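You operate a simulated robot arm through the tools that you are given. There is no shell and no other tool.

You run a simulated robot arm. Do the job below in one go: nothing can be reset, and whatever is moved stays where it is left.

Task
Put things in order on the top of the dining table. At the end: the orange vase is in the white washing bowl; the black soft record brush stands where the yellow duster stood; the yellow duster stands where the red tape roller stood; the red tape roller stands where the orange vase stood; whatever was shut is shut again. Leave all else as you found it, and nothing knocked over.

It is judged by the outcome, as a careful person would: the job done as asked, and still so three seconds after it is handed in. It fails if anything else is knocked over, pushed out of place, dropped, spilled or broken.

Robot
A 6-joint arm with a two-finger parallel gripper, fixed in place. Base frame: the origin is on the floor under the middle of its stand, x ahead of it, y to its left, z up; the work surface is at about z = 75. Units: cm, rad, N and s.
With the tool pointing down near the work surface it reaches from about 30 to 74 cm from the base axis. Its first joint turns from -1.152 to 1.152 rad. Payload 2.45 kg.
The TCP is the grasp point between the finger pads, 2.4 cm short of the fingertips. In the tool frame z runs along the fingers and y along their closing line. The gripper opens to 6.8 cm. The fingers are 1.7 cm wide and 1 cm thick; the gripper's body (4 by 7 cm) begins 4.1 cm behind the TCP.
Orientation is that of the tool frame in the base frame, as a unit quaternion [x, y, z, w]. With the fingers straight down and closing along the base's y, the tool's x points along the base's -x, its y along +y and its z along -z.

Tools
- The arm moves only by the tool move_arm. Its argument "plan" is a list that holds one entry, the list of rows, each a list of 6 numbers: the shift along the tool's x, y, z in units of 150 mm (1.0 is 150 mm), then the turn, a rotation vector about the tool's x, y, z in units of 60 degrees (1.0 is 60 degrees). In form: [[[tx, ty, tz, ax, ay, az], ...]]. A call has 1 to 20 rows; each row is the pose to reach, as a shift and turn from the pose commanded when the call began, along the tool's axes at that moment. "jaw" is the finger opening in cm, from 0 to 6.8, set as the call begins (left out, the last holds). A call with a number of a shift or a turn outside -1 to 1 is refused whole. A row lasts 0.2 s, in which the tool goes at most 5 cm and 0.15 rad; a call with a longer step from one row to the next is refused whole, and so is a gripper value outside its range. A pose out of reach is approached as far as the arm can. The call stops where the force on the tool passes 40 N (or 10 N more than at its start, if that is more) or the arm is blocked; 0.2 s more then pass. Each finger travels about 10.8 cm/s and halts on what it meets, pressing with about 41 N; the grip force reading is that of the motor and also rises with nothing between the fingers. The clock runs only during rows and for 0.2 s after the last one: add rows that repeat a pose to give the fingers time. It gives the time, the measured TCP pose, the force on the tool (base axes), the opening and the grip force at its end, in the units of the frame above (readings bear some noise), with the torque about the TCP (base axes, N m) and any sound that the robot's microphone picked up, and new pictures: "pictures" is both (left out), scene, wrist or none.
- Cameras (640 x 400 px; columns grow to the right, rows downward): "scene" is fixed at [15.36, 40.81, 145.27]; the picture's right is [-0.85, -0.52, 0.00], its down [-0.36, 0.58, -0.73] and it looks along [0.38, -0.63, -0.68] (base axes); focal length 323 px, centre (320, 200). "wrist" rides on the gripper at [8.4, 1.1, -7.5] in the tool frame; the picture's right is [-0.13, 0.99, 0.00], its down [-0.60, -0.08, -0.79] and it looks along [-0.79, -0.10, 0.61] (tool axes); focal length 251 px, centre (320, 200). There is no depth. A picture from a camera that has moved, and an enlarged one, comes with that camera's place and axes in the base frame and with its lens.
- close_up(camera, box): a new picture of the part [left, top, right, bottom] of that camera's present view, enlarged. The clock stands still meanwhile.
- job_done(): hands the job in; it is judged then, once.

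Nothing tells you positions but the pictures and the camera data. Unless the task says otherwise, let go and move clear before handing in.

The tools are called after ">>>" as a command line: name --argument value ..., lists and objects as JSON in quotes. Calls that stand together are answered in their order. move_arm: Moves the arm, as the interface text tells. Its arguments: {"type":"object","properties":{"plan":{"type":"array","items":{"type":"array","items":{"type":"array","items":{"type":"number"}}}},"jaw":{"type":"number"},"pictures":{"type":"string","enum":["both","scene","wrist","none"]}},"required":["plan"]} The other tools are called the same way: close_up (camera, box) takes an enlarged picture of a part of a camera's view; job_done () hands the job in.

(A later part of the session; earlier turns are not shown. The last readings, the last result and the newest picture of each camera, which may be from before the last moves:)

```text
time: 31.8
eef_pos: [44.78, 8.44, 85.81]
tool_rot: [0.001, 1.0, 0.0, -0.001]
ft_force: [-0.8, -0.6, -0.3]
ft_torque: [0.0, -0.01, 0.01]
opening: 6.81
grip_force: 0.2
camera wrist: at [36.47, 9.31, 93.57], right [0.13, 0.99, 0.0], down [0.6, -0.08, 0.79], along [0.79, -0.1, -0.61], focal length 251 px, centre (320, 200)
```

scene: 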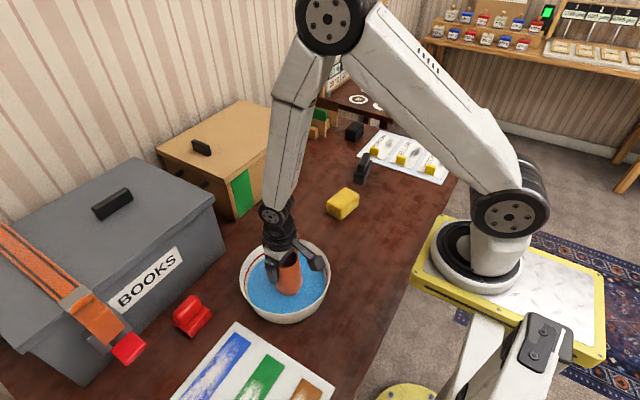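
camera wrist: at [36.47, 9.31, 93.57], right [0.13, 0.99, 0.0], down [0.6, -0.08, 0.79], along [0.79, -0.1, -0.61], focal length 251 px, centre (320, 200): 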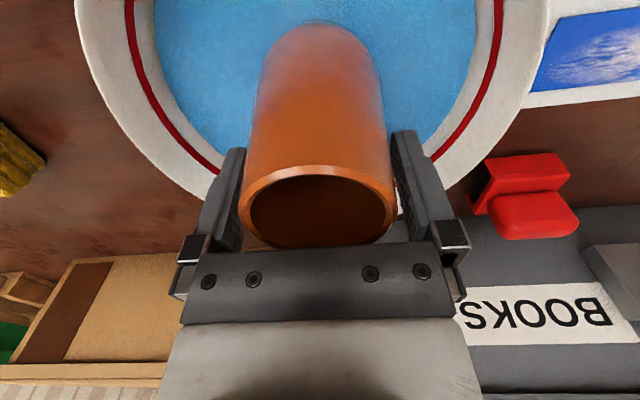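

The vase stands in the bowl. I raise the gripper straight up and check.

>>> move_arm --plan '[[[0, 0, -0.04, 0, 0, 0], [0, 0, -0.12, 0, 0, 0], [0, 0, -0.24, 0, 0, 0], [0, 0, -0.38, 0, 0, 0], [0, 0, -0.55, 0, 0, 0], [0, 0, -0.75, 0, 0, 0], [0, 0, -0.95, 0, 0, 0], [0, 0, -0.95, 0, 0, 0]]]'

```text
time: 33.6
eef_pos: [44.97, 8.55, 100.32]
tool_rot: [0.0, 1.0, -0.001, 0.0]
ft_force: [0.6, 0.3, -0.8]
ft_torque: [0.03, -0.02, -0.05]
opening: 6.79
grip_force: 0.0
camera wrist: at [36.65, 9.6, 108.06], right [0.13, 0.99, 0.0], down [0.6, -0.08, 0.79], along [0.79, -0.1, -0.61], focal length 251 px, centre (320, 200)
```

scene: 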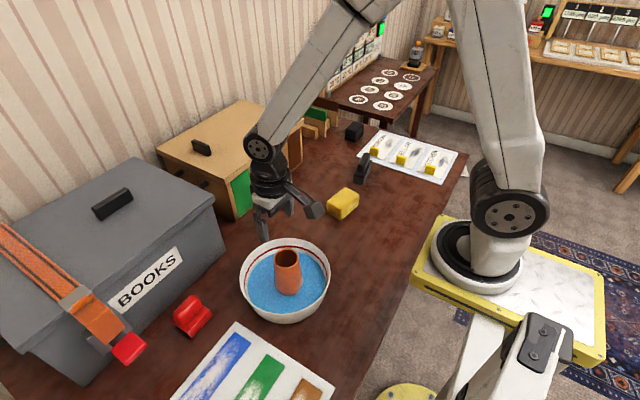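
wrist: 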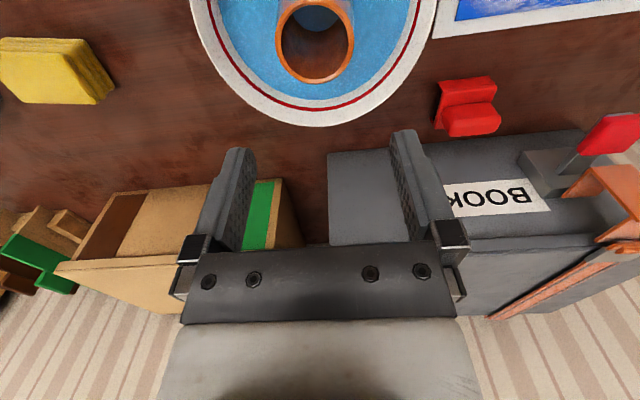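

>>> close_up --camera "wrist" --box '[400, 60, 528, 140]'

>>> close_up --camera "scene" --box '[150, 270, 246, 350]'

```text
5.00 times, centred on (464, 100) of wrist
camera zoom: at [36.65, 9.6, 108.06], right [0.13, 0.99, 0.0], down [0.6, -0.08, 0.79], along [0.79, -0.1, -0.61], focal length 1257 px, centre (-400, 700)
```

zoom: 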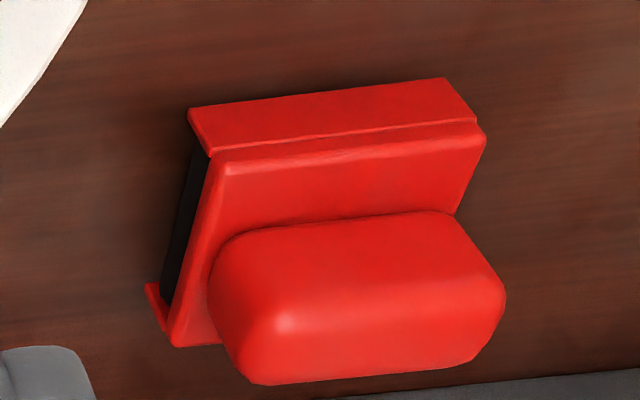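

```text
5.00 times, centred on (198, 310) of scene
camera zoom: at [15.36, 40.81, 145.27], right [-0.85, -0.52, 0.0], down [-0.36, 0.58, -0.73], along [0.38, -0.63, -0.68], focal length 1617 px, centre (930, -350)
```

zoom: 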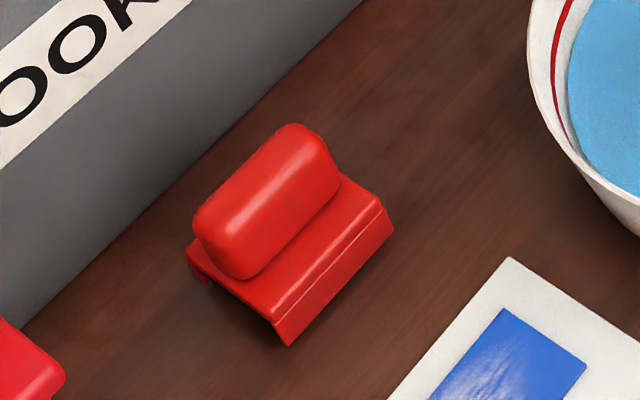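

The vase now stands upright in the bowl. The roller handle is centred near (57.9,26.1) with its length along y and top near z≈82; the grey box's latch protrudes near (57.5,38,86), so I'll turn the tool so that the camera sits on the centre side (fingers closing along x) and hover over the roller.

>>> move_arm --plan '[[[-0.072, 0.1, 0, 0, 0, -0.125], [-0.144, 0.2, 0, 0, 0, -0.25], [-0.217, 0.3, 0, 0, 0, -0.375], [-0.289, 0.4, 0, 0, 0, -0.5], [-0.361, 0.5, 0, 0, 0, -0.625], [-0.433, 0.6, 0, 0, 0, -0.75], [-0.433, 0.6, 0, 0, 0, -0.75]]]' --pictures "none"

>>> move_arm --plan '[[[-0.121, 0.018, 0, 0, 0, -0.125], [-0.243, 0.035, 0, 0, 0, -0.25], [-0.364, 0.053, 0, 0, 0, -0.375], [-0.485, 0.071, 0, 0, 0, -0.5], [-0.607, 0.088, 0, 0, 0, -0.625], [-0.728, 0.106, 0, 0, 0, -0.75], [-0.728, 0.106, 0, 0, 0, -0.75]]]'

```text
time: 35.2
eef_pos: [51.21, 17.45, 99.98]
tool_rot: [-0.383, 0.924, 0.0, 0.0]
ft_force: [0.3, 0.7, 0.6]
ft_torque: [-0.02, 0.01, -0.01]
opening: 6.81
grip_force: 0.0
```

```text
time: 36.8
eef_pos: [57.98, 26.14, 100.34]
tool_rot: [-0.707, 0.707, 0.0, 0.0]
ft_force: [0.2, -0.8, -1.1]
ft_torque: [-0.01, -0.01, -0.01]
opening: 6.81
grip_force: 0.0
camera wrist: at [56.8, 17.59, 107.93], right [-0.99, 0.13, 0.0], down [0.08, 0.6, 0.79], along [0.1, 0.79, -0.61], focal length 251 px, centre (320, 200)
```

scene: 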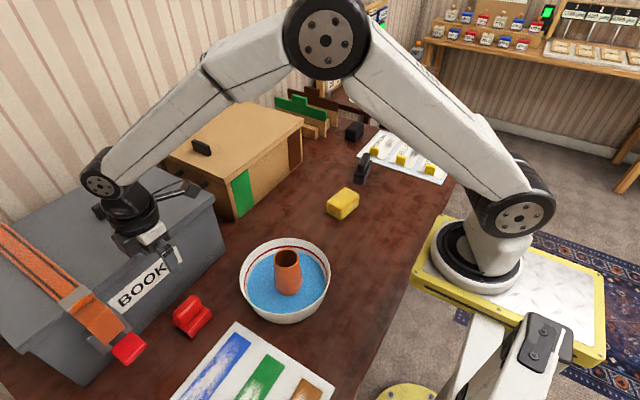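
wrist: 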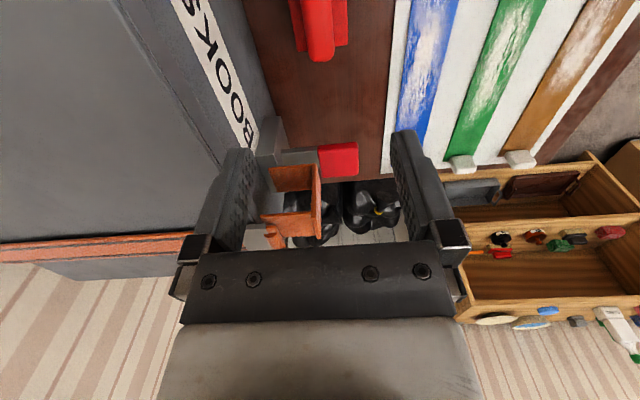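

>>> close_up --camera "wrist" --box '[240, 0, 400, 100]'

>>> close_up --camera "wrist" --box '[100, 60, 420, 260]'

```text
4.00 times, centred on (320, 50) of wrist
camera zoom: at [56.8, 17.59, 107.93], right [-0.99, 0.13, 0.0], down [0.08, 0.6, 0.79], along [0.1, 0.79, -0.61], focal length 1006 px, centre (320, 800)
```

zoom: 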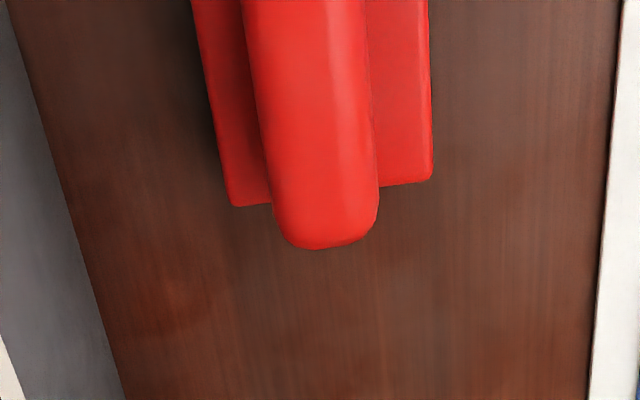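

```text
2.00 times, centred on (260, 160) of wrist
camera zoom: at [56.8, 17.59, 107.93], right [-0.99, 0.13, 0.0], down [0.08, 0.6, 0.79], along [0.1, 0.79, -0.61], focal length 503 px, centre (440, 280)
```

zoom: 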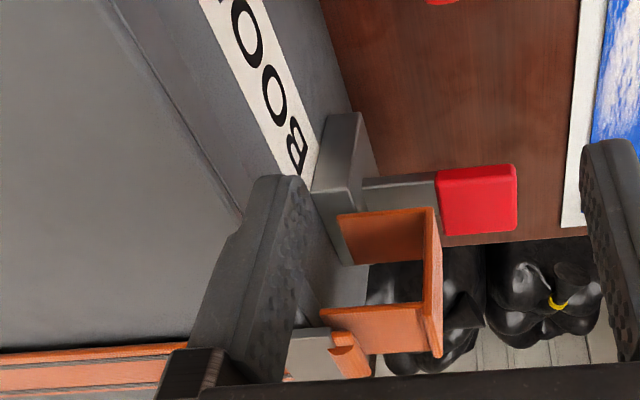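

The gripper is well aligned with the roller's handle (centre ≈ (58.05,26.1), long axis along y). I descend in two steps.

>>> move_arm --plan '[[[0, -0.002, 0.2, 0, 0, 0], [0, -0.004, 0.4, 0, 0, 0], [0, -0.007, 0.6, 0, 0, 0], [0, -0.007, 0.75, 0, 0, 0], [0, -0.007, 0.8, 0, 0, 0], [0, -0.007, 0.8, 0, 0, 0]]]'

```text
time: 38.2
eef_pos: [57.93, 26.2, 88.13]
tool_rot: [-0.706, 0.708, 0.0, 0.001]
ft_force: [0.5, 0.7, -0.5]
ft_torque: [0.0, 0.02, -0.03]
opening: 6.78
grip_force: 0.2
camera wrist: at [56.86, 17.67, 95.89], right [-0.99, 0.13, 0.0], down [0.08, 0.6, 0.79], along [0.1, 0.79, -0.61], focal length 251 px, centre (320, 200)
```

scene: 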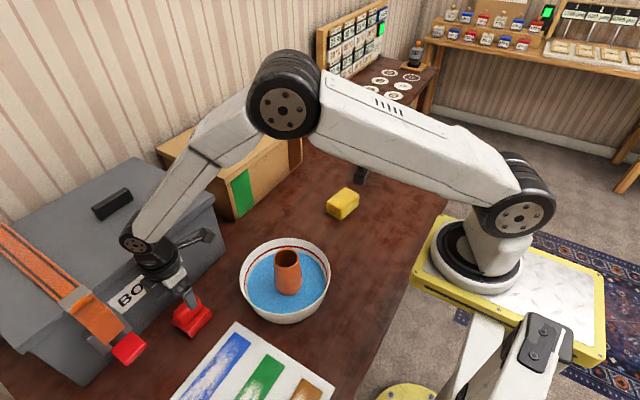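
wrist: 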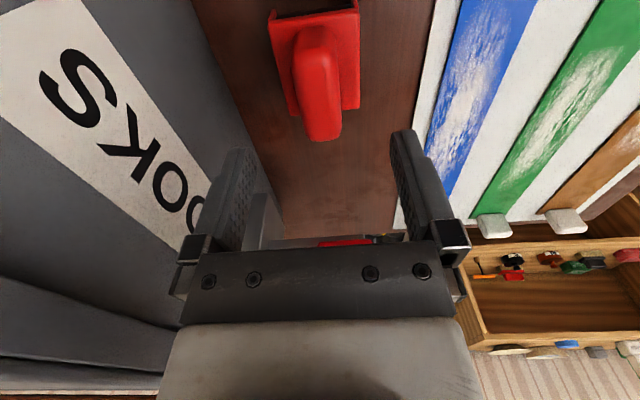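

>>> close_up --camera "wrist" --box '[240, 0, 400, 150]'

```text
2.67 times, centred on (320, 75) of wrist
camera zoom: at [56.86, 17.67, 95.89], right [-0.99, 0.13, 0.0], down [0.08, 0.6, 0.79], along [0.1, 0.79, -0.61], focal length 670 px, centre (320, 533)
```

zoom: 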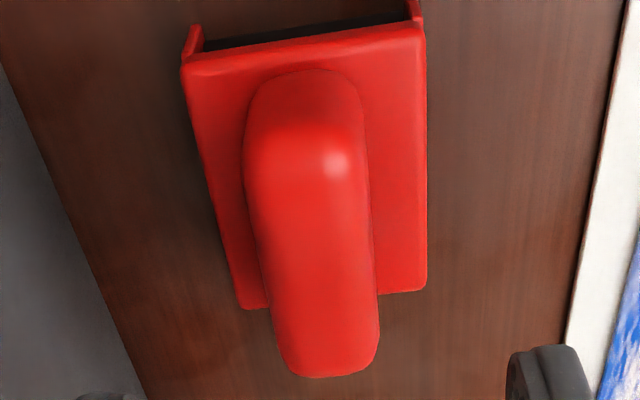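

Aligned: the roller body is centred at about (58.0,25.95), 5.4×6.4 wide. I descend the rest and grip the handle.

>>> move_arm --plan '[[[0, 0, 0.1, 0, 0, 0], [0, 0, 0.2, 0, 0, 0], [0, 0, 0.3, 0, 0, 0], [0, 0, 0.4, 0, 0, 0], [0, 0, 0.45, 0, 0, 0], [0, 0, 0.45, 0, 0, 0]]]'

```text
time: 39.6
eef_pos: [57.99, 26.16, 81.45]
tool_rot: [-0.707, 0.707, -0.001, 0.0]
ft_force: [-0.5, -0.3, -0.5]
ft_torque: [0.01, -0.01, 0.0]
opening: 6.81
grip_force: 0.0
camera wrist: at [56.88, 17.69, 89.23], right [-0.99, 0.13, 0.0], down [0.08, 0.6, 0.79], along [0.1, 0.79, -0.61], focal length 251 px, centre (320, 200)
```

scene: 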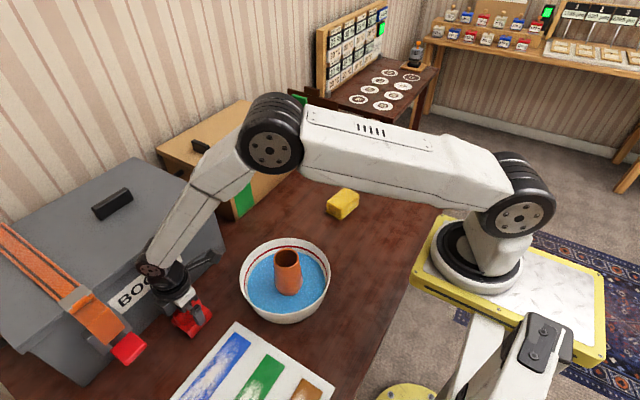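
wrist: 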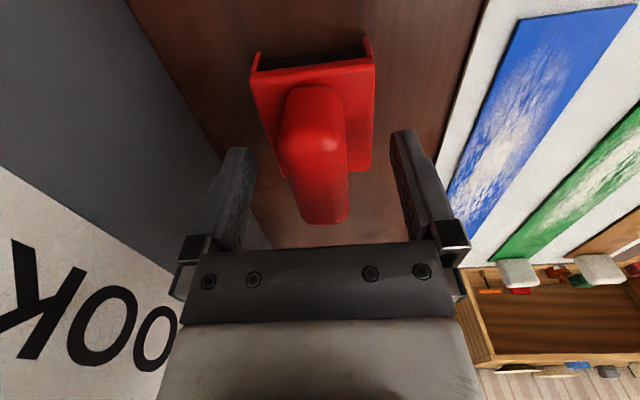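

>>> move_arm --plan '[[[0, 0, 0, 0, 0, 0], [0, 0, 0, 0, 0, 0], [0, 0, 0, 0, 0, 0], [0, 0, 0, 0, 0, 0], [0, 0, 0, 0, 0, 0]]]' --jaw 1.2 --pictures "wrist"

```text
time: 40.8
eef_pos: [57.92, 26.23, 81.48]
tool_rot: [0.707, -0.707, 0.0, 0.0]
ft_force: [0.4, 0.3, -0.7]
ft_torque: [-0.01, 0.04, 0.03]
opening: 2.57
grip_force: 41.3
camera wrist: at [56.87, 17.69, 89.24], right [-0.99, 0.13, 0.0], down [0.08, 0.6, 0.79], along [0.1, 0.79, -0.61], focal length 251 px, centre (320, 200)
```

wrist: 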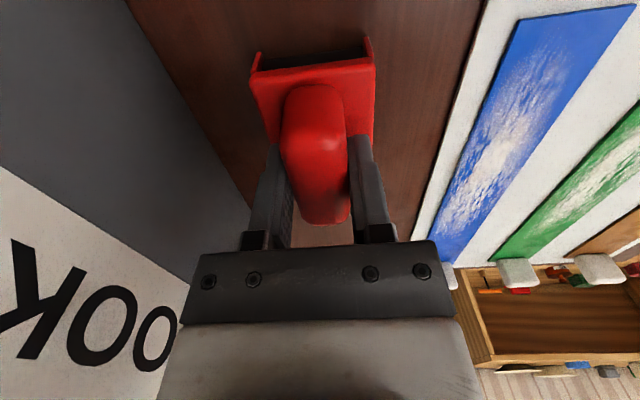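

The handle is held at 2.57 cm. I lift straight up.

>>> move_arm --plan '[[[0, 0, -0.03, 0, 0, 0], [0, 0, -0.1, 0, 0, 0], [0, 0, -0.2, 0, 0, 0], [0, 0, -0.32, 0, 0, 0], [0, 0, -0.47, 0, 0, 0], [0, 0, -0.62, 0, 0, 0], [0, 0, -0.77, 0, 0, 0], [0, 0, -0.9, 0, 0, 0], [0, 0, -0.95, 0, 0, 0], [0, 0, -0.95, 0, 0, 0]]]'

```text
time: 43.0
eef_pos: [58.11, 26.28, 95.78]
tool_rot: [0.707, -0.707, -0.001, 0.0]
ft_force: [0.4, -0.1, -1.3]
ft_torque: [-0.01, -0.01, -0.04]
opening: 2.56
grip_force: 41.3
camera wrist: at [56.95, 17.78, 103.43], right [-0.99, 0.13, 0.0], down [0.08, 0.6, 0.79], along [0.1, 0.79, -0.61], focal length 251 px, centre (320, 200)
```

scene: 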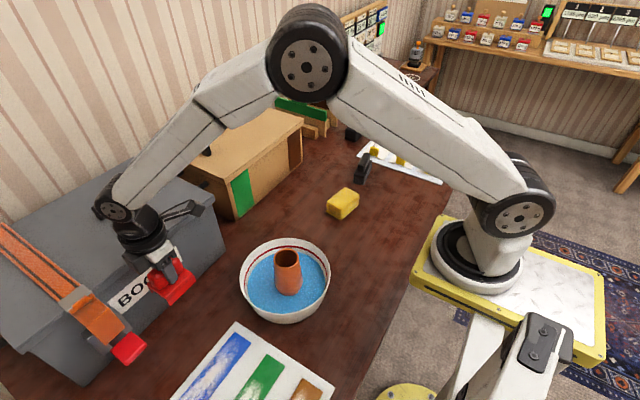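
wrist: 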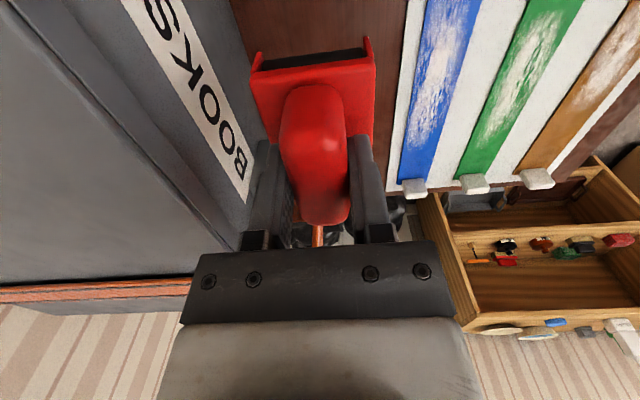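

The roller is up. I carry it along y, staying clear of both boxes, to the vase's old place (63.05,-24.05).

>>> move_arm --plan '[[[0.1, 0, 0, 0, 0, 0], [0.3, 0, 0, 0, 0, 0], [0.5, 0, 0, 0, 0, 0], [0.7, 0, 0, 0, 0, 0], [0.9, 0, 0, 0, 0, 0], [1.0, 0, 0, 0, 0, 0]]]' --pictures "none"

>>> move_arm --plan '[[[0.1, 0, 0, 0, 0, 0], [0.3, 0, 0, 0, 0, 0], [0.5, 0, 0, 0, 0, 0], [0.7, 0, 0, 0, 0, 0], [0.9, 0, 0, 0, 0, 0], [1.0, 0, 0, 0, 0, 0]]]' --pictures "none"

>>> move_arm --plan '[[[0.08, -0.02, 0, 0, 0, 0], [0.24, -0.06, 0, 0, 0, 0], [0.4, -0.1, 0, 0, 0, 0], [0.56, -0.14, 0, 0, 0, 0], [0.72, -0.18, 0, 0, 0, 0], [0.8, -0.2, 0, 0, 0, 0], [0.8, -0.2, 0, 0, 0, 0]]]'

```text
time: 44.4
eef_pos: [58.05, 10.99, 95.56]
tool_rot: [0.707, -0.707, 0.001, -0.001]
ft_force: [0.4, -0.3, -1.3]
ft_torque: [0.0, -0.01, 0.06]
opening: 2.55
grip_force: 41.5
```

```text
time: 45.8
eef_pos: [57.99, -3.83, 95.55]
tool_rot: [0.707, -0.707, 0.0, 0.001]
ft_force: [-0.6, 0.3, -1.8]
ft_torque: [0.02, -0.02, 0.03]
opening: 2.52
grip_force: 40.7
```

```text
time: 47.4
eef_pos: [60.94, -15.87, 95.59]
tool_rot: [-0.707, 0.707, 0.0, 0.0]
ft_force: [0.4, -0.4, -0.3]
ft_torque: [0.02, -0.01, 0.0]
opening: 2.53
grip_force: 41.2
camera wrist: at [59.89, -24.28, 103.2], right [-0.99, 0.13, 0.0], down [0.08, 0.6, 0.79], along [0.1, 0.79, -0.61], focal length 251 px, centre (320, 200)
```

scene: 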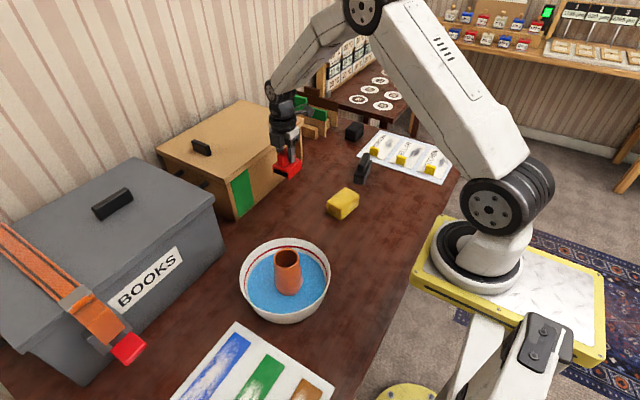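
wrist: 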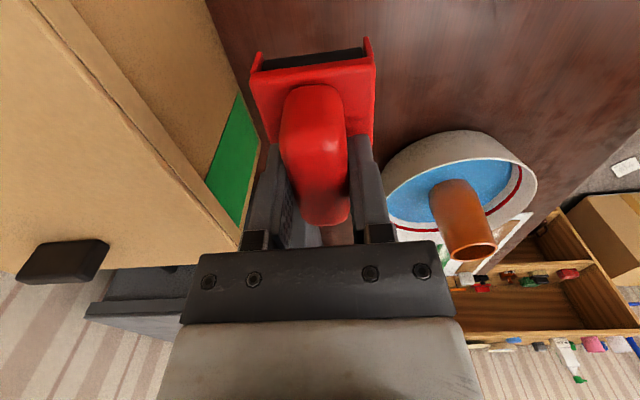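

>>> move_arm --plan '[[[0.06, -0.015, 0, 0, 0, 0], [0.18, -0.046, 0, 0, 0, 0], [0.32, -0.082, 0, 0, 0, 0], [0.46, -0.118, 0, 0, 0, 0], [0.53, -0.136, 0, 0, 0, 0], [0.53, -0.136, 0, 0, 0, 0]]]'

```text
time: 48.8
eef_pos: [63.14, -23.86, 95.68]
tool_rot: [0.707, -0.707, 0.0, 0.0]
ft_force: [-0.3, 0.3, -1.6]
ft_torque: [-0.01, 0.0, 0.03]
opening: 2.57
grip_force: 40.9
camera wrist: at [62.03, -32.32, 103.39], right [-0.99, 0.13, 0.0], down [0.08, 0.6, 0.79], along [0.1, 0.79, -0.61], focal length 251 px, centre (320, 200)
```

scene: 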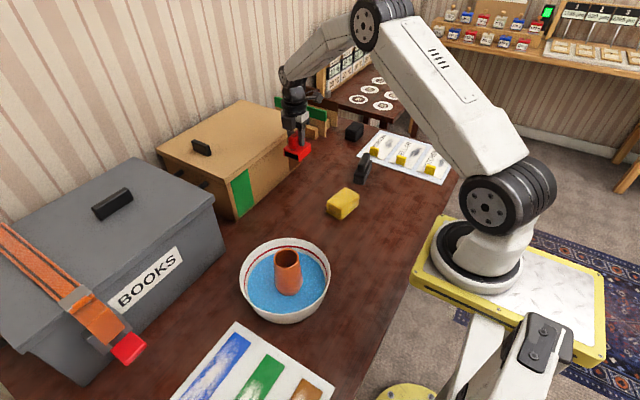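
wrist: 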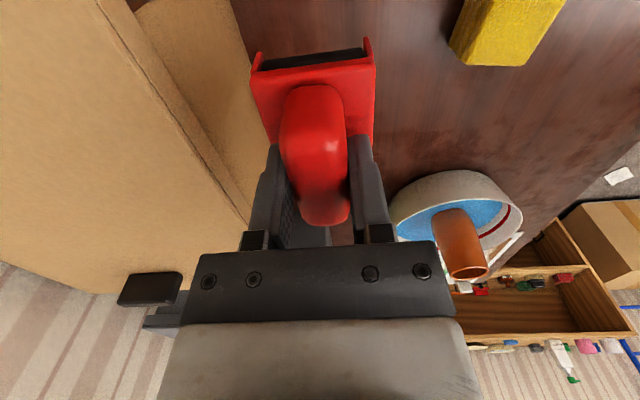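

>>> move_arm --plan '[[[0, 0, 0.05, 0, 0, 0], [0, 0, 0.17, 0, 0, 0], [0, 0, 0.32, 0, 0, 0], [0, 0, 0.47, 0, 0, 0], [0, 0, 0.62, 0, 0, 0], [0, 0, 0.75, 0, 0, 0], [0, 0, 0.84, 0, 0, 0], [0, 0, 0.9, 0, 0, 0], [0, 0, 0.93, 0, 0, 0], [0, 0, 0.93, 0, 0, 0]]]'

```text
time: 51.0
eef_pos: [63.2, -23.75, 81.58]
tool_rot: [-0.707, 0.707, -0.001, 0.001]
ft_force: [0.3, -0.1, -1.4]
ft_torque: [-0.01, -0.05, 0.01]
opening: 2.53
grip_force: 40.8
camera wrist: at [62.07, -32.29, 89.32], right [-0.99, 0.13, 0.0], down [0.08, 0.6, 0.79], along [0.1, 0.79, -0.61], focal length 251 px, centre (320, 200)
```

scene: 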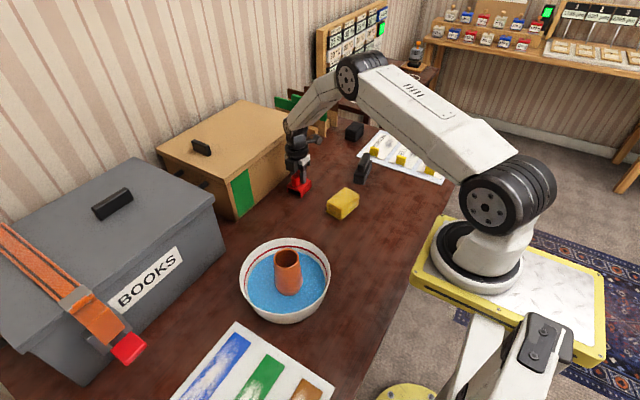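
wrist: 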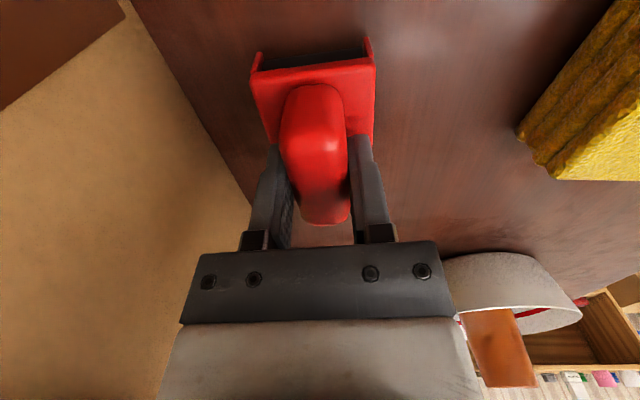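

Close to the table now. I lower in tiny steps until light contact.

>>> move_arm --plan '[[[0, 0, 0.006, 0, 0, 0], [0, 0, 0.012, 0, 0, 0], [0, 0, 0.018, 0, 0, 0], [0, 0, 0.018, 0, 0, 0]]]' --pictures "none"

```text
time: 52.0
eef_pos: [63.1, -23.88, 81.56]
tool_rot: [-0.707, 0.707, -0.002, 0.001]
ft_force: [0.1, 2.4, 14.4]
ft_torque: [0.33, 0.31, -0.04]
opening: 2.57
grip_force: 41.5
```

>>> move_arm --plan '[[[0, 0, -0.003, 0, 0, 0], [0, 0, -0.003, 0, 0, 0]]]' --pictures "none"

```text
time: 52.6
eef_pos: [63.2, -23.83, 81.57]
tool_rot: [0.707, -0.707, 0.002, -0.001]
ft_force: [2.7, -0.5, 14.2]
ft_torque: [0.17, 0.04, -0.02]
opening: 2.56
grip_force: 40.6
```

>>> move_arm --plan '[[[0, 0, -0.003, 0, 0, 0], [0, 0, -0.005, 0, 0, 0], [0, 0, -0.005, 0, 0, 0]]]' --pictures "none"

```text
time: 53.4
eef_pos: [63.11, -23.78, 81.58]
tool_rot: [-0.707, 0.708, 0.0, 0.0]
ft_force: [0.8, -1.6, 8.5]
ft_torque: [-0.29, -0.12, 0.0]
opening: 2.57
grip_force: 40.6
```

Light contact remains. I open the fingers now and then look.

>>> move_arm --plan '[[[0, 0, -0.002, 0, 0, 0], [0, 0, -0.002, 0, 0, 0], [0, 0, -0.002, 0, 0, 0], [0, 0, -0.002, 0, 0, 0], [0, 0, -0.002, 0, 0, 0]]]' --jaw 6.0

```text
time: 54.6
eef_pos: [63.07, -23.73, 81.59]
tool_rot: [-0.707, 0.707, -0.001, 0.0]
ft_force: [-0.2, 0.5, -0.2]
ft_torque: [0.04, 0.01, -0.01]
opening: 6.02
grip_force: 0.1
camera wrist: at [62.03, -32.28, 89.3], right [-0.99, 0.13, 0.0], down [0.08, 0.6, 0.79], along [0.1, 0.79, -0.61], focal length 251 px, centre (320, 200)
```

scene: 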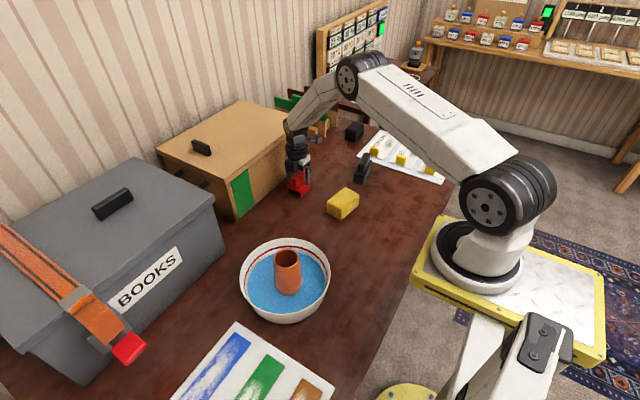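
wrist: 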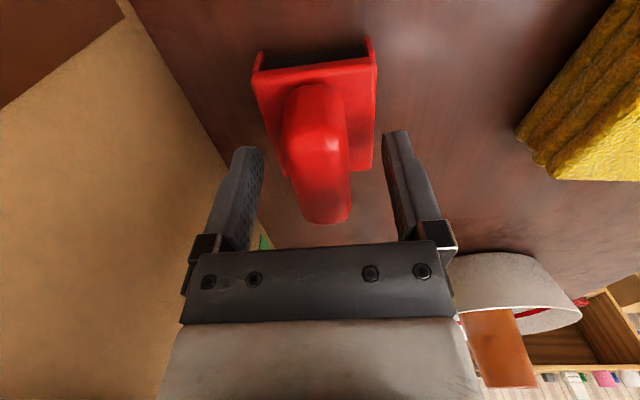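

The roller stands upright at the vase's old place. I rise straight up.

>>> move_arm --plan '[[[0, 0, -0.05, 0, 0, 0], [0, 0, -0.17, 0, 0, 0], [0, 0, -0.35, 0, 0, 0], [0, 0, -0.55, 0, 0, 0], [0, 0, -0.75, 0, 0, 0], [0, 0, -0.95, 0, 0, 0], [0, 0, -0.95, 0, 0, 0]]]'

```text
time: 56.2
eef_pos: [63.09, -23.61, 95.93]
tool_rot: [0.707, -0.707, 0.0, -0.001]
ft_force: [0.0, -0.3, 0.1]
ft_torque: [0.0, -0.02, 0.01]
opening: 6.03
grip_force: 0.0
camera wrist: at [62.07, -32.13, 103.69], right [-0.99, 0.13, 0.0], down [0.08, 0.6, 0.79], along [0.1, 0.79, -0.61], focal length 251 px, centre (320, 200)
```

scene: 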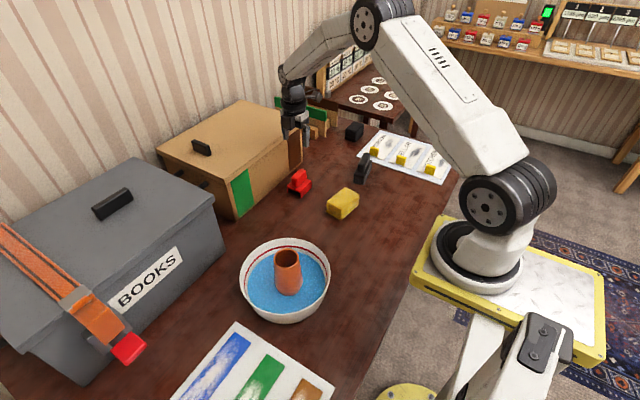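
wrist: 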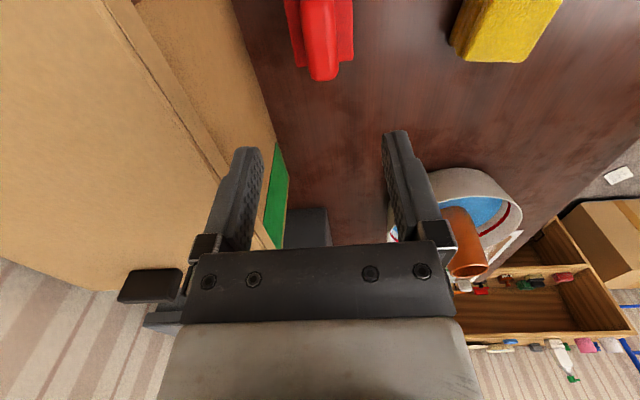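

Next is the duster near (47.2,-24.1), rotated about 8.5°. I hover over it with the tool turned to match, fingers fully open.

>>> move_arm --plan '[[[0, 0.19, 0, 0, 0, 0.028], [0, 0.38, 0, 0, 0, 0.057], [0, 0.57, 0, 0, 0, 0.085], [0, 0.76, 0, 0, 0, 0.114], [0, 0.95, 0, 0, 0, 0.142], [0, 0.95, 0, 0, 0, 0.142]]]' --jaw 6.8

```text
time: 57.6
eef_pos: [49.05, -23.55, 95.96]
tool_rot: [-0.652, 0.758, -0.001, 0.0]
ft_force: [-0.3, -0.1, 0.2]
ft_torque: [0.0, -0.01, -0.02]
opening: 6.79
grip_force: 0.1
camera wrist: at [46.7, -31.86, 103.58], right [-0.96, 0.28, 0.0], down [0.17, 0.59, 0.79], along [0.22, 0.76, -0.61], focal length 251 px, centre (320, 200)
```

scene: 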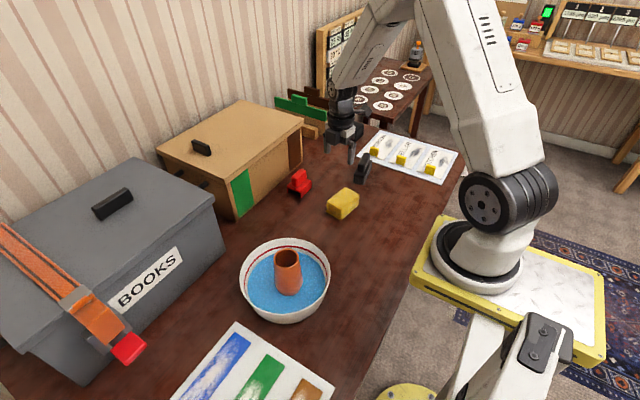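
wrist: 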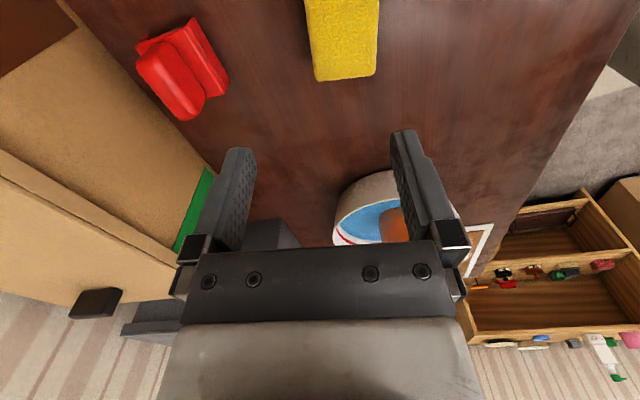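

>>> close_up --camera "wrist" --box '[272, 0, 400, 100]'

```text
4.00 times, centred on (336, 50) of wrist
camera zoom: at [46.7, -31.86, 103.58], right [-0.96, 0.28, 0.0], down [0.17, 0.59, 0.79], along [0.22, 0.76, -0.61], focal length 1006 px, centre (256, 800)
```

zoom: 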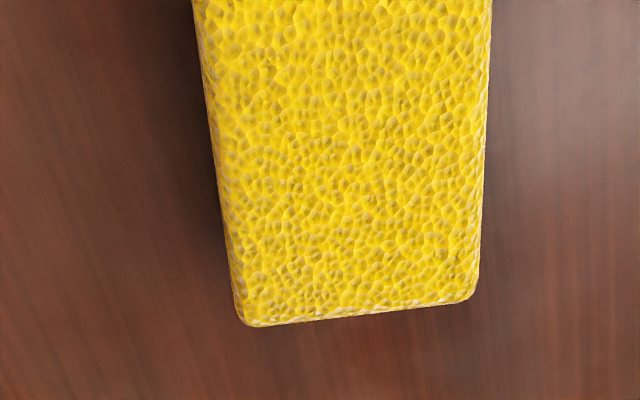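

The duster's centreline is about 2 cm toward the base from the tool, and its width is 5.7. I shift over it and descend partway for a check.

>>> move_arm --plan '[[[0.02, 0.06, 0.05, 0, 0, 0], [0.045, 0.13, 0.15, 0, 0, 0], [0.045, 0.13, 0.33, 0, 0, 0], [0.045, 0.13, 0.5, 0, 0, 0], [0.045, 0.13, 0.667, 0, 0, 0], [0.045, 0.13, 0.667, 0, 0, 0]]]'

```text
time: 59.0
eef_pos: [46.65, -23.96, 85.73]
tool_rot: [-0.652, 0.758, -0.001, 0.001]
ft_force: [-0.8, -0.4, 0.7]
ft_torque: [0.0, 0.0, 0.01]
opening: 6.8
grip_force: 0.0
camera wrist: at [44.37, -32.28, 93.36], right [-0.96, 0.27, 0.0], down [0.17, 0.59, 0.79], along [0.22, 0.76, -0.61], focal length 251 px, centre (320, 200)
```

scene: 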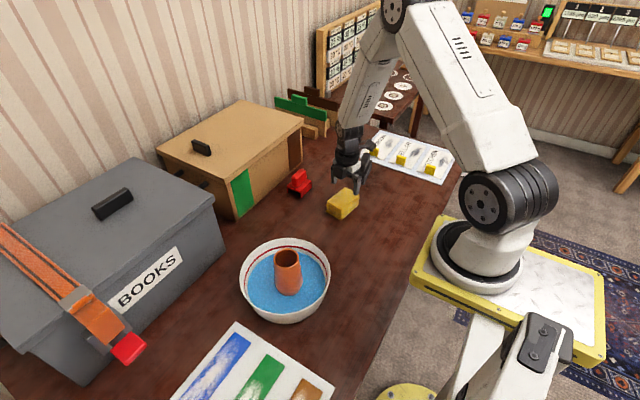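
wrist: 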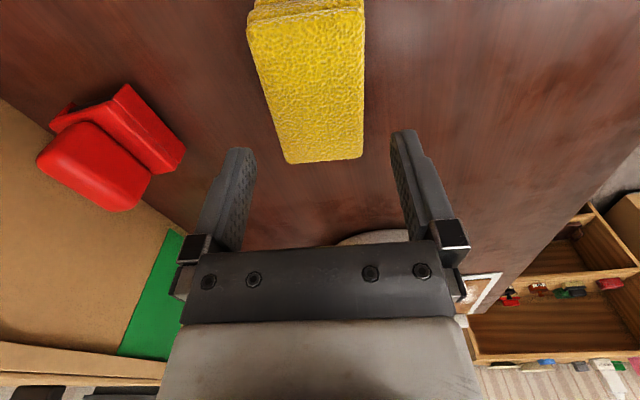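

>>> close_up --camera "wrist" --box '[200, 0, 440, 170]'

```text
2.35 times, centred on (320, 85) of wrist
camera zoom: at [44.37, -32.28, 93.36], right [-0.96, 0.27, 0.0], down [0.17, 0.59, 0.79], along [0.22, 0.76, -0.61], focal length 592 px, centre (320, 471)
```

zoom: 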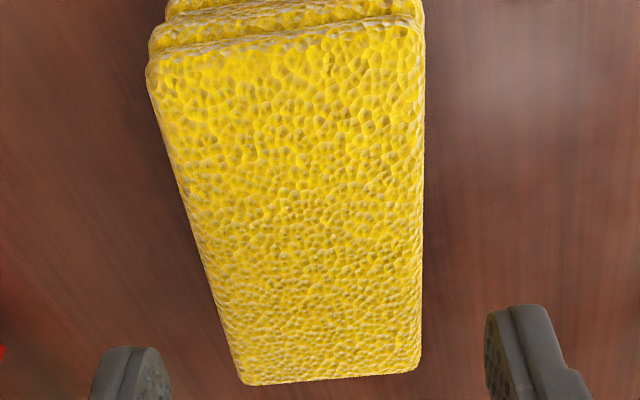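

>>> move_arm --plan '[[[-0.012, -0.012, 0.05, 0, 0, 0.005], [-0.025, -0.024, 0.12, 0, 0, 0.01], [-0.025, -0.024, 0.2, 0, 0, 0.01], [-0.025, -0.024, 0.24, 0, 0, 0.01], [-0.025, -0.024, 0.24, 0, 0, 0.01]]]'

>>> close_up --camera "wrist" --box '[200, 0, 456, 240]'

```text
time: 60.2
eef_pos: [47.19, -23.82, 82.25]
tool_rot: [-0.649, 0.761, 0.0, 0.001]
ft_force: [0.4, -1.2, 0.0]
ft_torque: [0.01, 0.01, -0.02]
opening: 6.8
grip_force: 0.0
camera wrist: at [44.88, -32.04, 89.8], right [-0.96, 0.28, 0.0], down [0.17, 0.58, 0.79], along [0.23, 0.76, -0.61], focal length 251 px, centre (320, 200)
```

scene: 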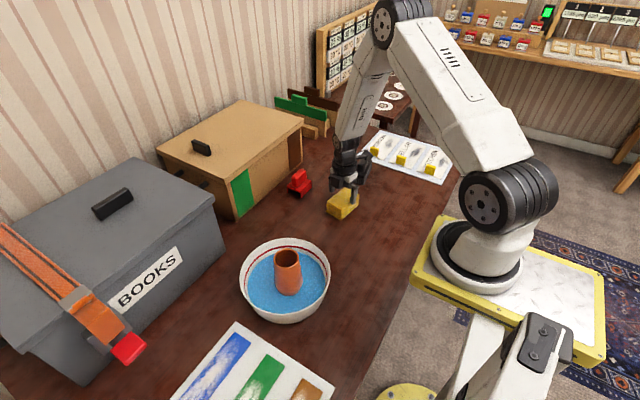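
wrist: 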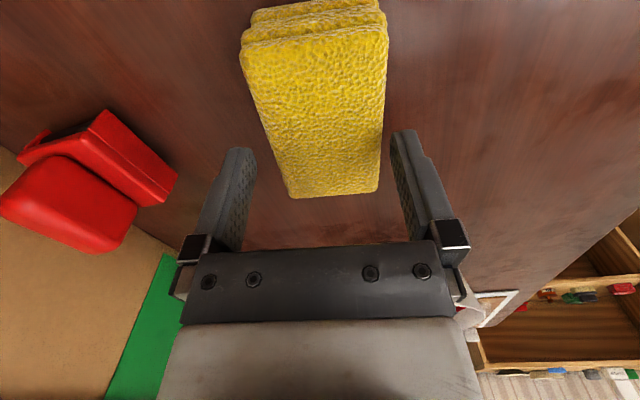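

```text
1.67 times, centred on (328, 120) of wrist
camera zoom: at [44.88, -32.04, 89.8], right [-0.96, 0.28, 0.0], down [0.17, 0.58, 0.79], along [0.23, 0.76, -0.61], focal length 419 px, centre (307, 333)
```

zoom: 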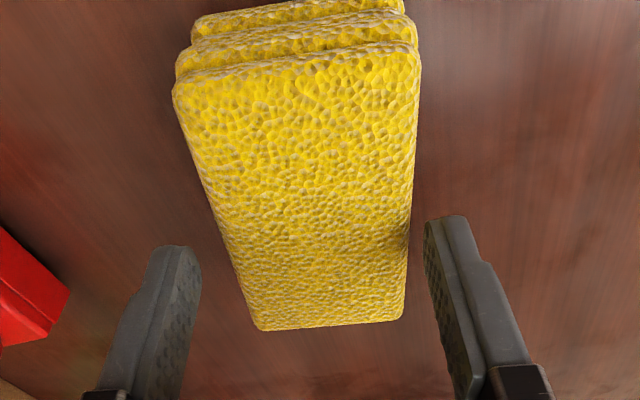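

>>> move_arm --plan '[[[-0.01, 0.008, 0, 0, 0, 0], [-0.02, 0.015, 0.02, 0, 0, 0], [-0.02, 0.015, 0.04, 0, 0, 0], [-0.02, 0.015, 0.04, 0, 0, 0]]]' --pictures "none"

>>> close_up --camera "wrist" --box '[200, 0, 456, 240]'

```text
time: 61.2
eef_pos: [47.04, -23.54, 81.65]
tool_rot: [-0.649, 0.761, 0.0, 0.0]
ft_force: [0.7, -0.1, 0.9]
ft_torque: [0.03, -0.04, -0.01]
opening: 6.81
grip_force: 0.1
```

```text
1.67 times, centred on (328, 120) of wrist
camera zoom: at [44.64, -31.79, 89.27], right [-0.96, 0.28, 0.0], down [0.17, 0.58, 0.79], along [0.23, 0.76, -0.61], focal length 419 px, centre (307, 333)
```

zoom: 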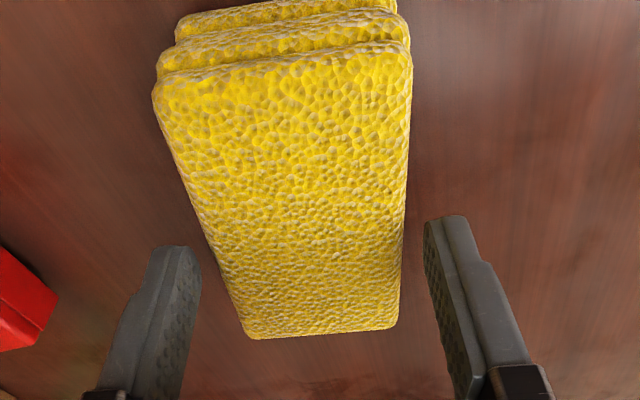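

Now the gaps on both sides are equal. I descend to grip depth.

>>> move_arm --plan '[[[0, 0, 0.04, 0, 0, 0], [0, 0, 0.08, 0, 0, 0], [0, 0, 0.12, 0, 0, 0], [0, 0, 0.16, 0, 0, 0], [0, 0, 0.2, 0, 0, 0], [0, 0, 0.22, 0, 0, 0], [0, 0, 0.22, 0, 0, 0]]]' --pictures "wrist"

```text
time: 62.8
eef_pos: [46.94, -23.65, 78.46]
tool_rot: [-0.649, 0.761, 0.001, 0.0]
ft_force: [0.4, -0.1, 0.4]
ft_torque: [0.02, -0.01, 0.0]
opening: 6.8
grip_force: 0.1
camera wrist: at [44.62, -31.79, 86.11], right [-0.96, 0.28, 0.0], down [0.17, 0.58, 0.79], along [0.23, 0.76, -0.61], focal length 251 px, centre (320, 200)
```

wrist: 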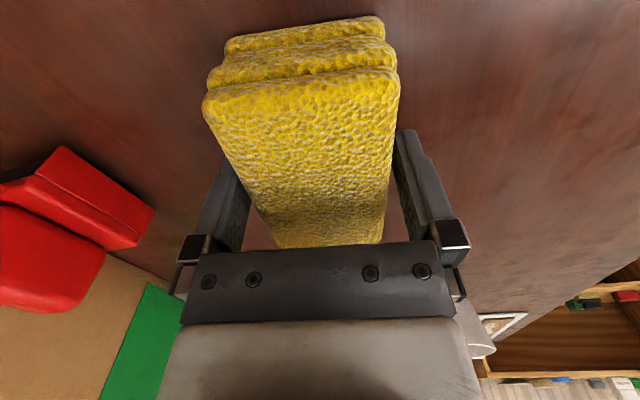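

>>> move_arm --plan '[[[0, 0, 0, 0, 0, 0], [0, 0, 0, 0, 0, 0], [0, 0, 0, 0, 0, 0], [0, 0, 0, 0, 0, 0]]]' --jaw 4.6 --pictures "wrist"

```text
time: 63.8
eef_pos: [47.0, -23.63, 78.47]
tool_rot: [-0.649, 0.761, 0.0, -0.001]
ft_force: [0.0, 0.5, -0.4]
ft_torque: [0.0, -0.02, -0.02]
opening: 5.9
grip_force: 40.8
camera wrist: at [44.62, -31.79, 86.13], right [-0.96, 0.28, 0.0], down [0.17, 0.58, 0.79], along [0.23, 0.76, -0.61], focal length 251 px, centre (320, 200)
```

wrist: 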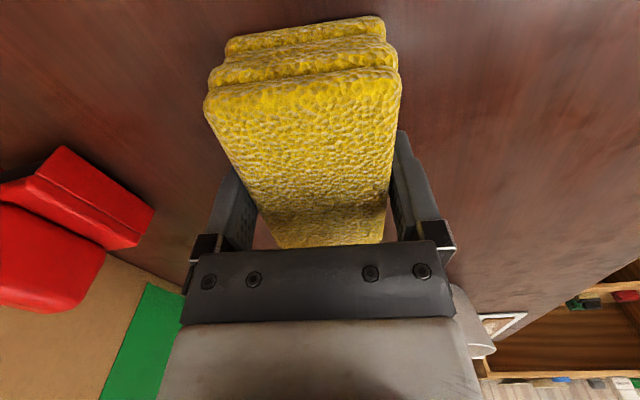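

The duster is held at 5.9 cm. I lift it straight up.

>>> move_arm --plan '[[[0, 0, -0.03, 0, 0, 0], [0, 0, -0.1, 0, 0, 0], [0, 0, -0.2, 0, 0, 0], [0, 0, -0.33, 0, 0, 0], [0, 0, -0.48, 0, 0, 0], [0, 0, -0.64, 0, 0, 0], [0, 0, -0.8, 0, 0, 0], [0, 0, -0.93, 0, 0, 0], [0, 0, -1.0, 0, 0, 0], [0, 0, -1.0, 0, 0, 0]]]'

```text
time: 66.0
eef_pos: [46.97, -23.59, 93.42]
tool_rot: [-0.648, 0.762, 0.0, 0.0]
ft_force: [0.8, 0.0, -0.2]
ft_torque: [-0.02, 0.02, -0.03]
opening: 5.93
grip_force: 41.4
camera wrist: at [44.52, -31.87, 101.02], right [-0.96, 0.28, 0.0], down [0.17, 0.58, 0.79], along [0.23, 0.76, -0.61], focal length 251 px, centre (320, 200)
```

scene: 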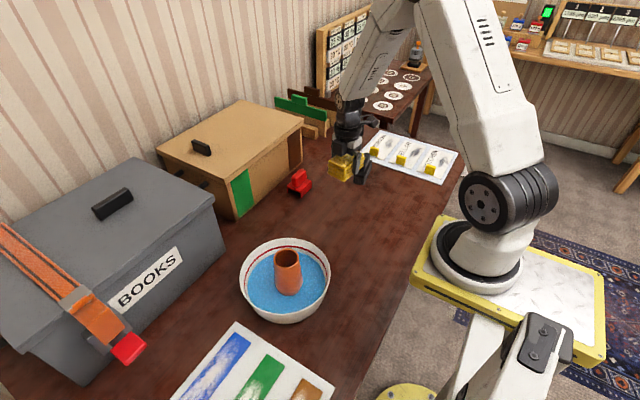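
wrist: 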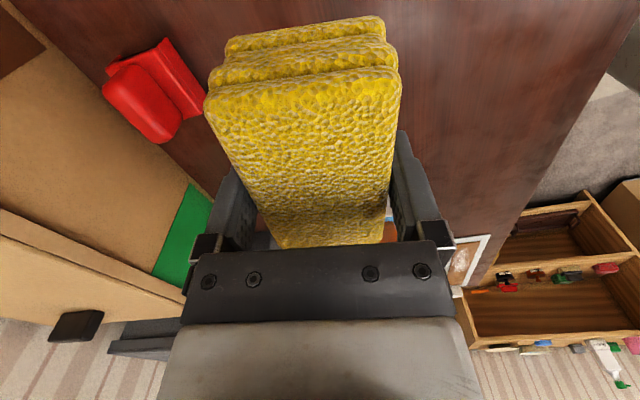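

>>> move_arm --plan '[[[-0.078, -0.062, -0.02, 0, 0, -0.015], [-0.217, -0.173, -0.04, 0, 0, -0.045], [-0.364, -0.29, -0.07, 0, 0, -0.075], [-0.519, -0.414, -0.07, 0, 0, -0.105], [-0.674, -0.537, -0.07, 0, 0, -0.135], [-0.775, -0.618, -0.07, 0, 0, -0.152], [-0.775, -0.618, -0.07, 0, 0, -0.152]]]' --pictures "none"

>>> move_arm --plan '[[[-0.1, 0, 0, 0, 0, 0], [-0.3, 0, 0, 0, 0, 0], [-0.5, 0, 0, 0, 0, 0], [-0.7, 0, 0, 0, 0, 0], [-0.9, 0, 0, 0, 0, 0], [-1.0, 0, 0, 0, 0, 0]]]'

```text
time: 67.6
eef_pos: [58.06, -13.59, 94.41]
tool_rot: [-0.707, 0.707, 0.0, 0.0]
ft_force: [-0.8, 1.1, -0.4]
ft_torque: [0.02, 0.0, 0.02]
opening: 5.93
grip_force: 41.2
```

```text
time: 69.0
eef_pos: [58.04, 1.41, 94.44]
tool_rot: [0.707, -0.707, 0.0, 0.0]
ft_force: [-0.1, -0.5, -0.5]
ft_torque: [-0.01, -0.02, 0.0]
opening: 5.91
grip_force: 40.8
camera wrist: at [56.96, -7.0, 102.06], right [-0.99, 0.13, 0.0], down [0.08, 0.6, 0.79], along [0.1, 0.79, -0.61], focal length 251 px, centre (320, 200)
```

scene: 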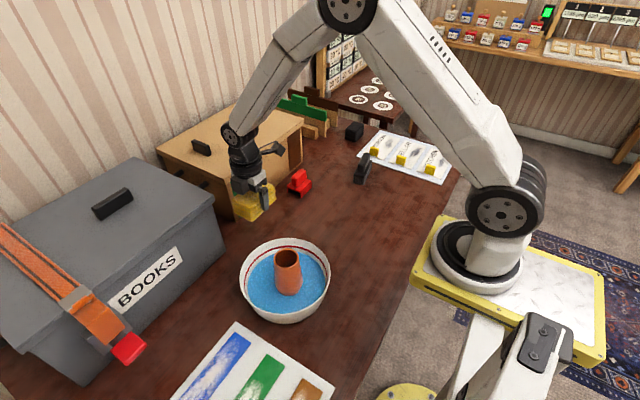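
wrist: 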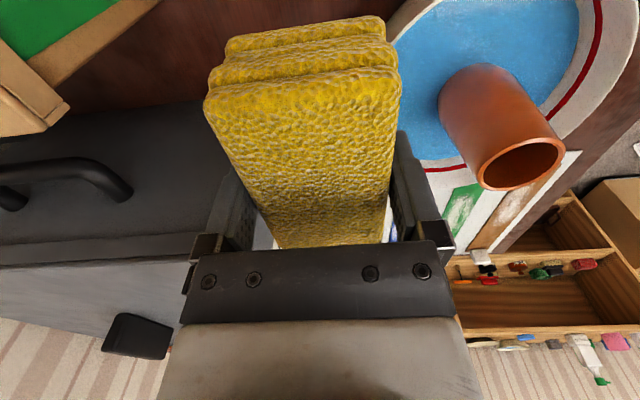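

>>> move_arm --plan '[[[-0.1, 0, 0, 0, 0, 0], [-0.3, 0, 0, 0, 0, 0], [-0.5, 0, 0, 0, 0, 0], [-0.7, 0, 0, 0, 0, 0], [-0.9, 0, 0, 0, 0, 0], [-1.0, 0, 0, 0, 0, 0]]]' --pictures "none"

>>> move_arm --plan '[[[-0.06, 0, 0, 0, 0, 0], [-0.2, 0, 0, 0, 0, 0], [-0.35, 0, 0, 0, 0, 0], [-0.5, 0, 0, 0, 0, 0], [-0.6, 0, 0, 0, 0, 0], [-0.633, 0, 0, 0, 0, 0], [-0.633, 0, 0, 0, 0, 0]]]'

```text
time: 70.4
eef_pos: [58.06, 16.47, 94.41]
tool_rot: [0.707, -0.707, -0.001, 0.0]
ft_force: [-0.5, 0.0, -0.4]
ft_torque: [-0.01, 0.0, 0.0]
opening: 5.92
grip_force: 40.7
```

```text
time: 72.0
eef_pos: [58.06, 26.03, 94.5]
tool_rot: [-0.707, 0.707, 0.001, 0.0]
ft_force: [-0.2, 0.7, -1.3]
ft_torque: [0.02, 0.02, 0.0]
opening: 5.96
grip_force: 40.9
camera wrist: at [56.92, 17.54, 102.16], right [-0.99, 0.13, 0.0], down [0.08, 0.6, 0.79], along [0.1, 0.79, -0.61], focal length 251 px, centre (320, 200)
```

scene: 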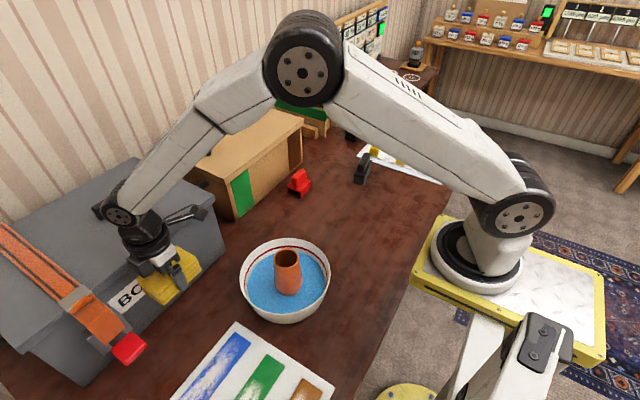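
wrist: 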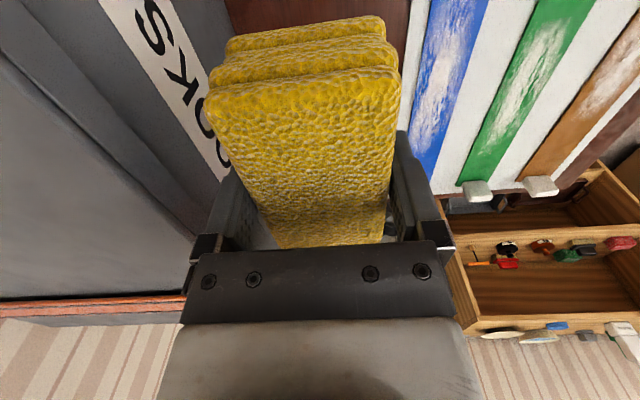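

>>> move_arm --plan '[[[0, 0, 0.05, 0, 0, 0], [0, 0, 0.17, 0, 0, 0], [0, 0, 0.32, 0, 0, 0], [0, 0, 0.47, 0, 0, 0], [0, 0, 0.62, 0, 0, 0], [0, 0, 0.76, 0, 0, 0], [0, 0, 0.87, 0, 0, 0], [0, 0, 0.94, 0, 0, 0], [0, 0, 0.97, 0, 0, 0], [0, 0, 0.97, 0, 0, 0]]]'

```text
time: 74.2
eef_pos: [58.09, 25.97, 79.82]
tool_rot: [-0.707, 0.707, 0.0, 0.0]
ft_force: [-0.2, -0.6, -1.1]
ft_torque: [0.01, 0.03, 0.0]
opening: 5.92
grip_force: 41.0
camera wrist: at [56.98, 17.49, 87.52], right [-0.99, 0.13, 0.0], down [0.08, 0.6, 0.79], along [0.1, 0.79, -0.61], focal length 251 px, centre (320, 200)
```

scene: 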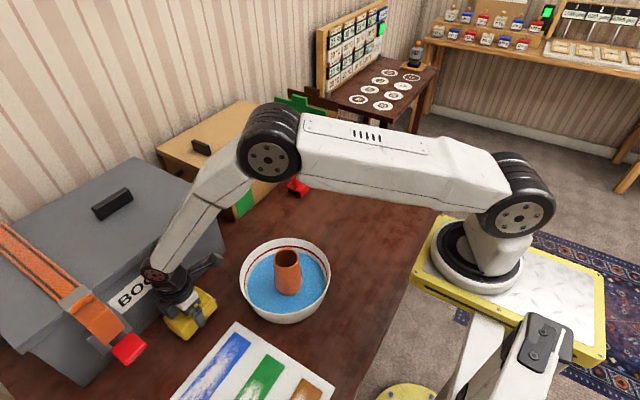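
wrist: 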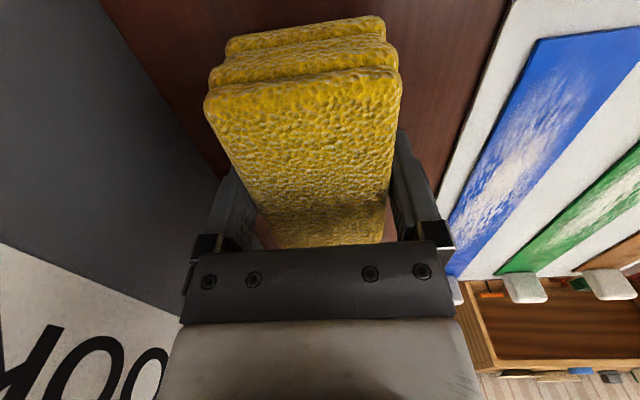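

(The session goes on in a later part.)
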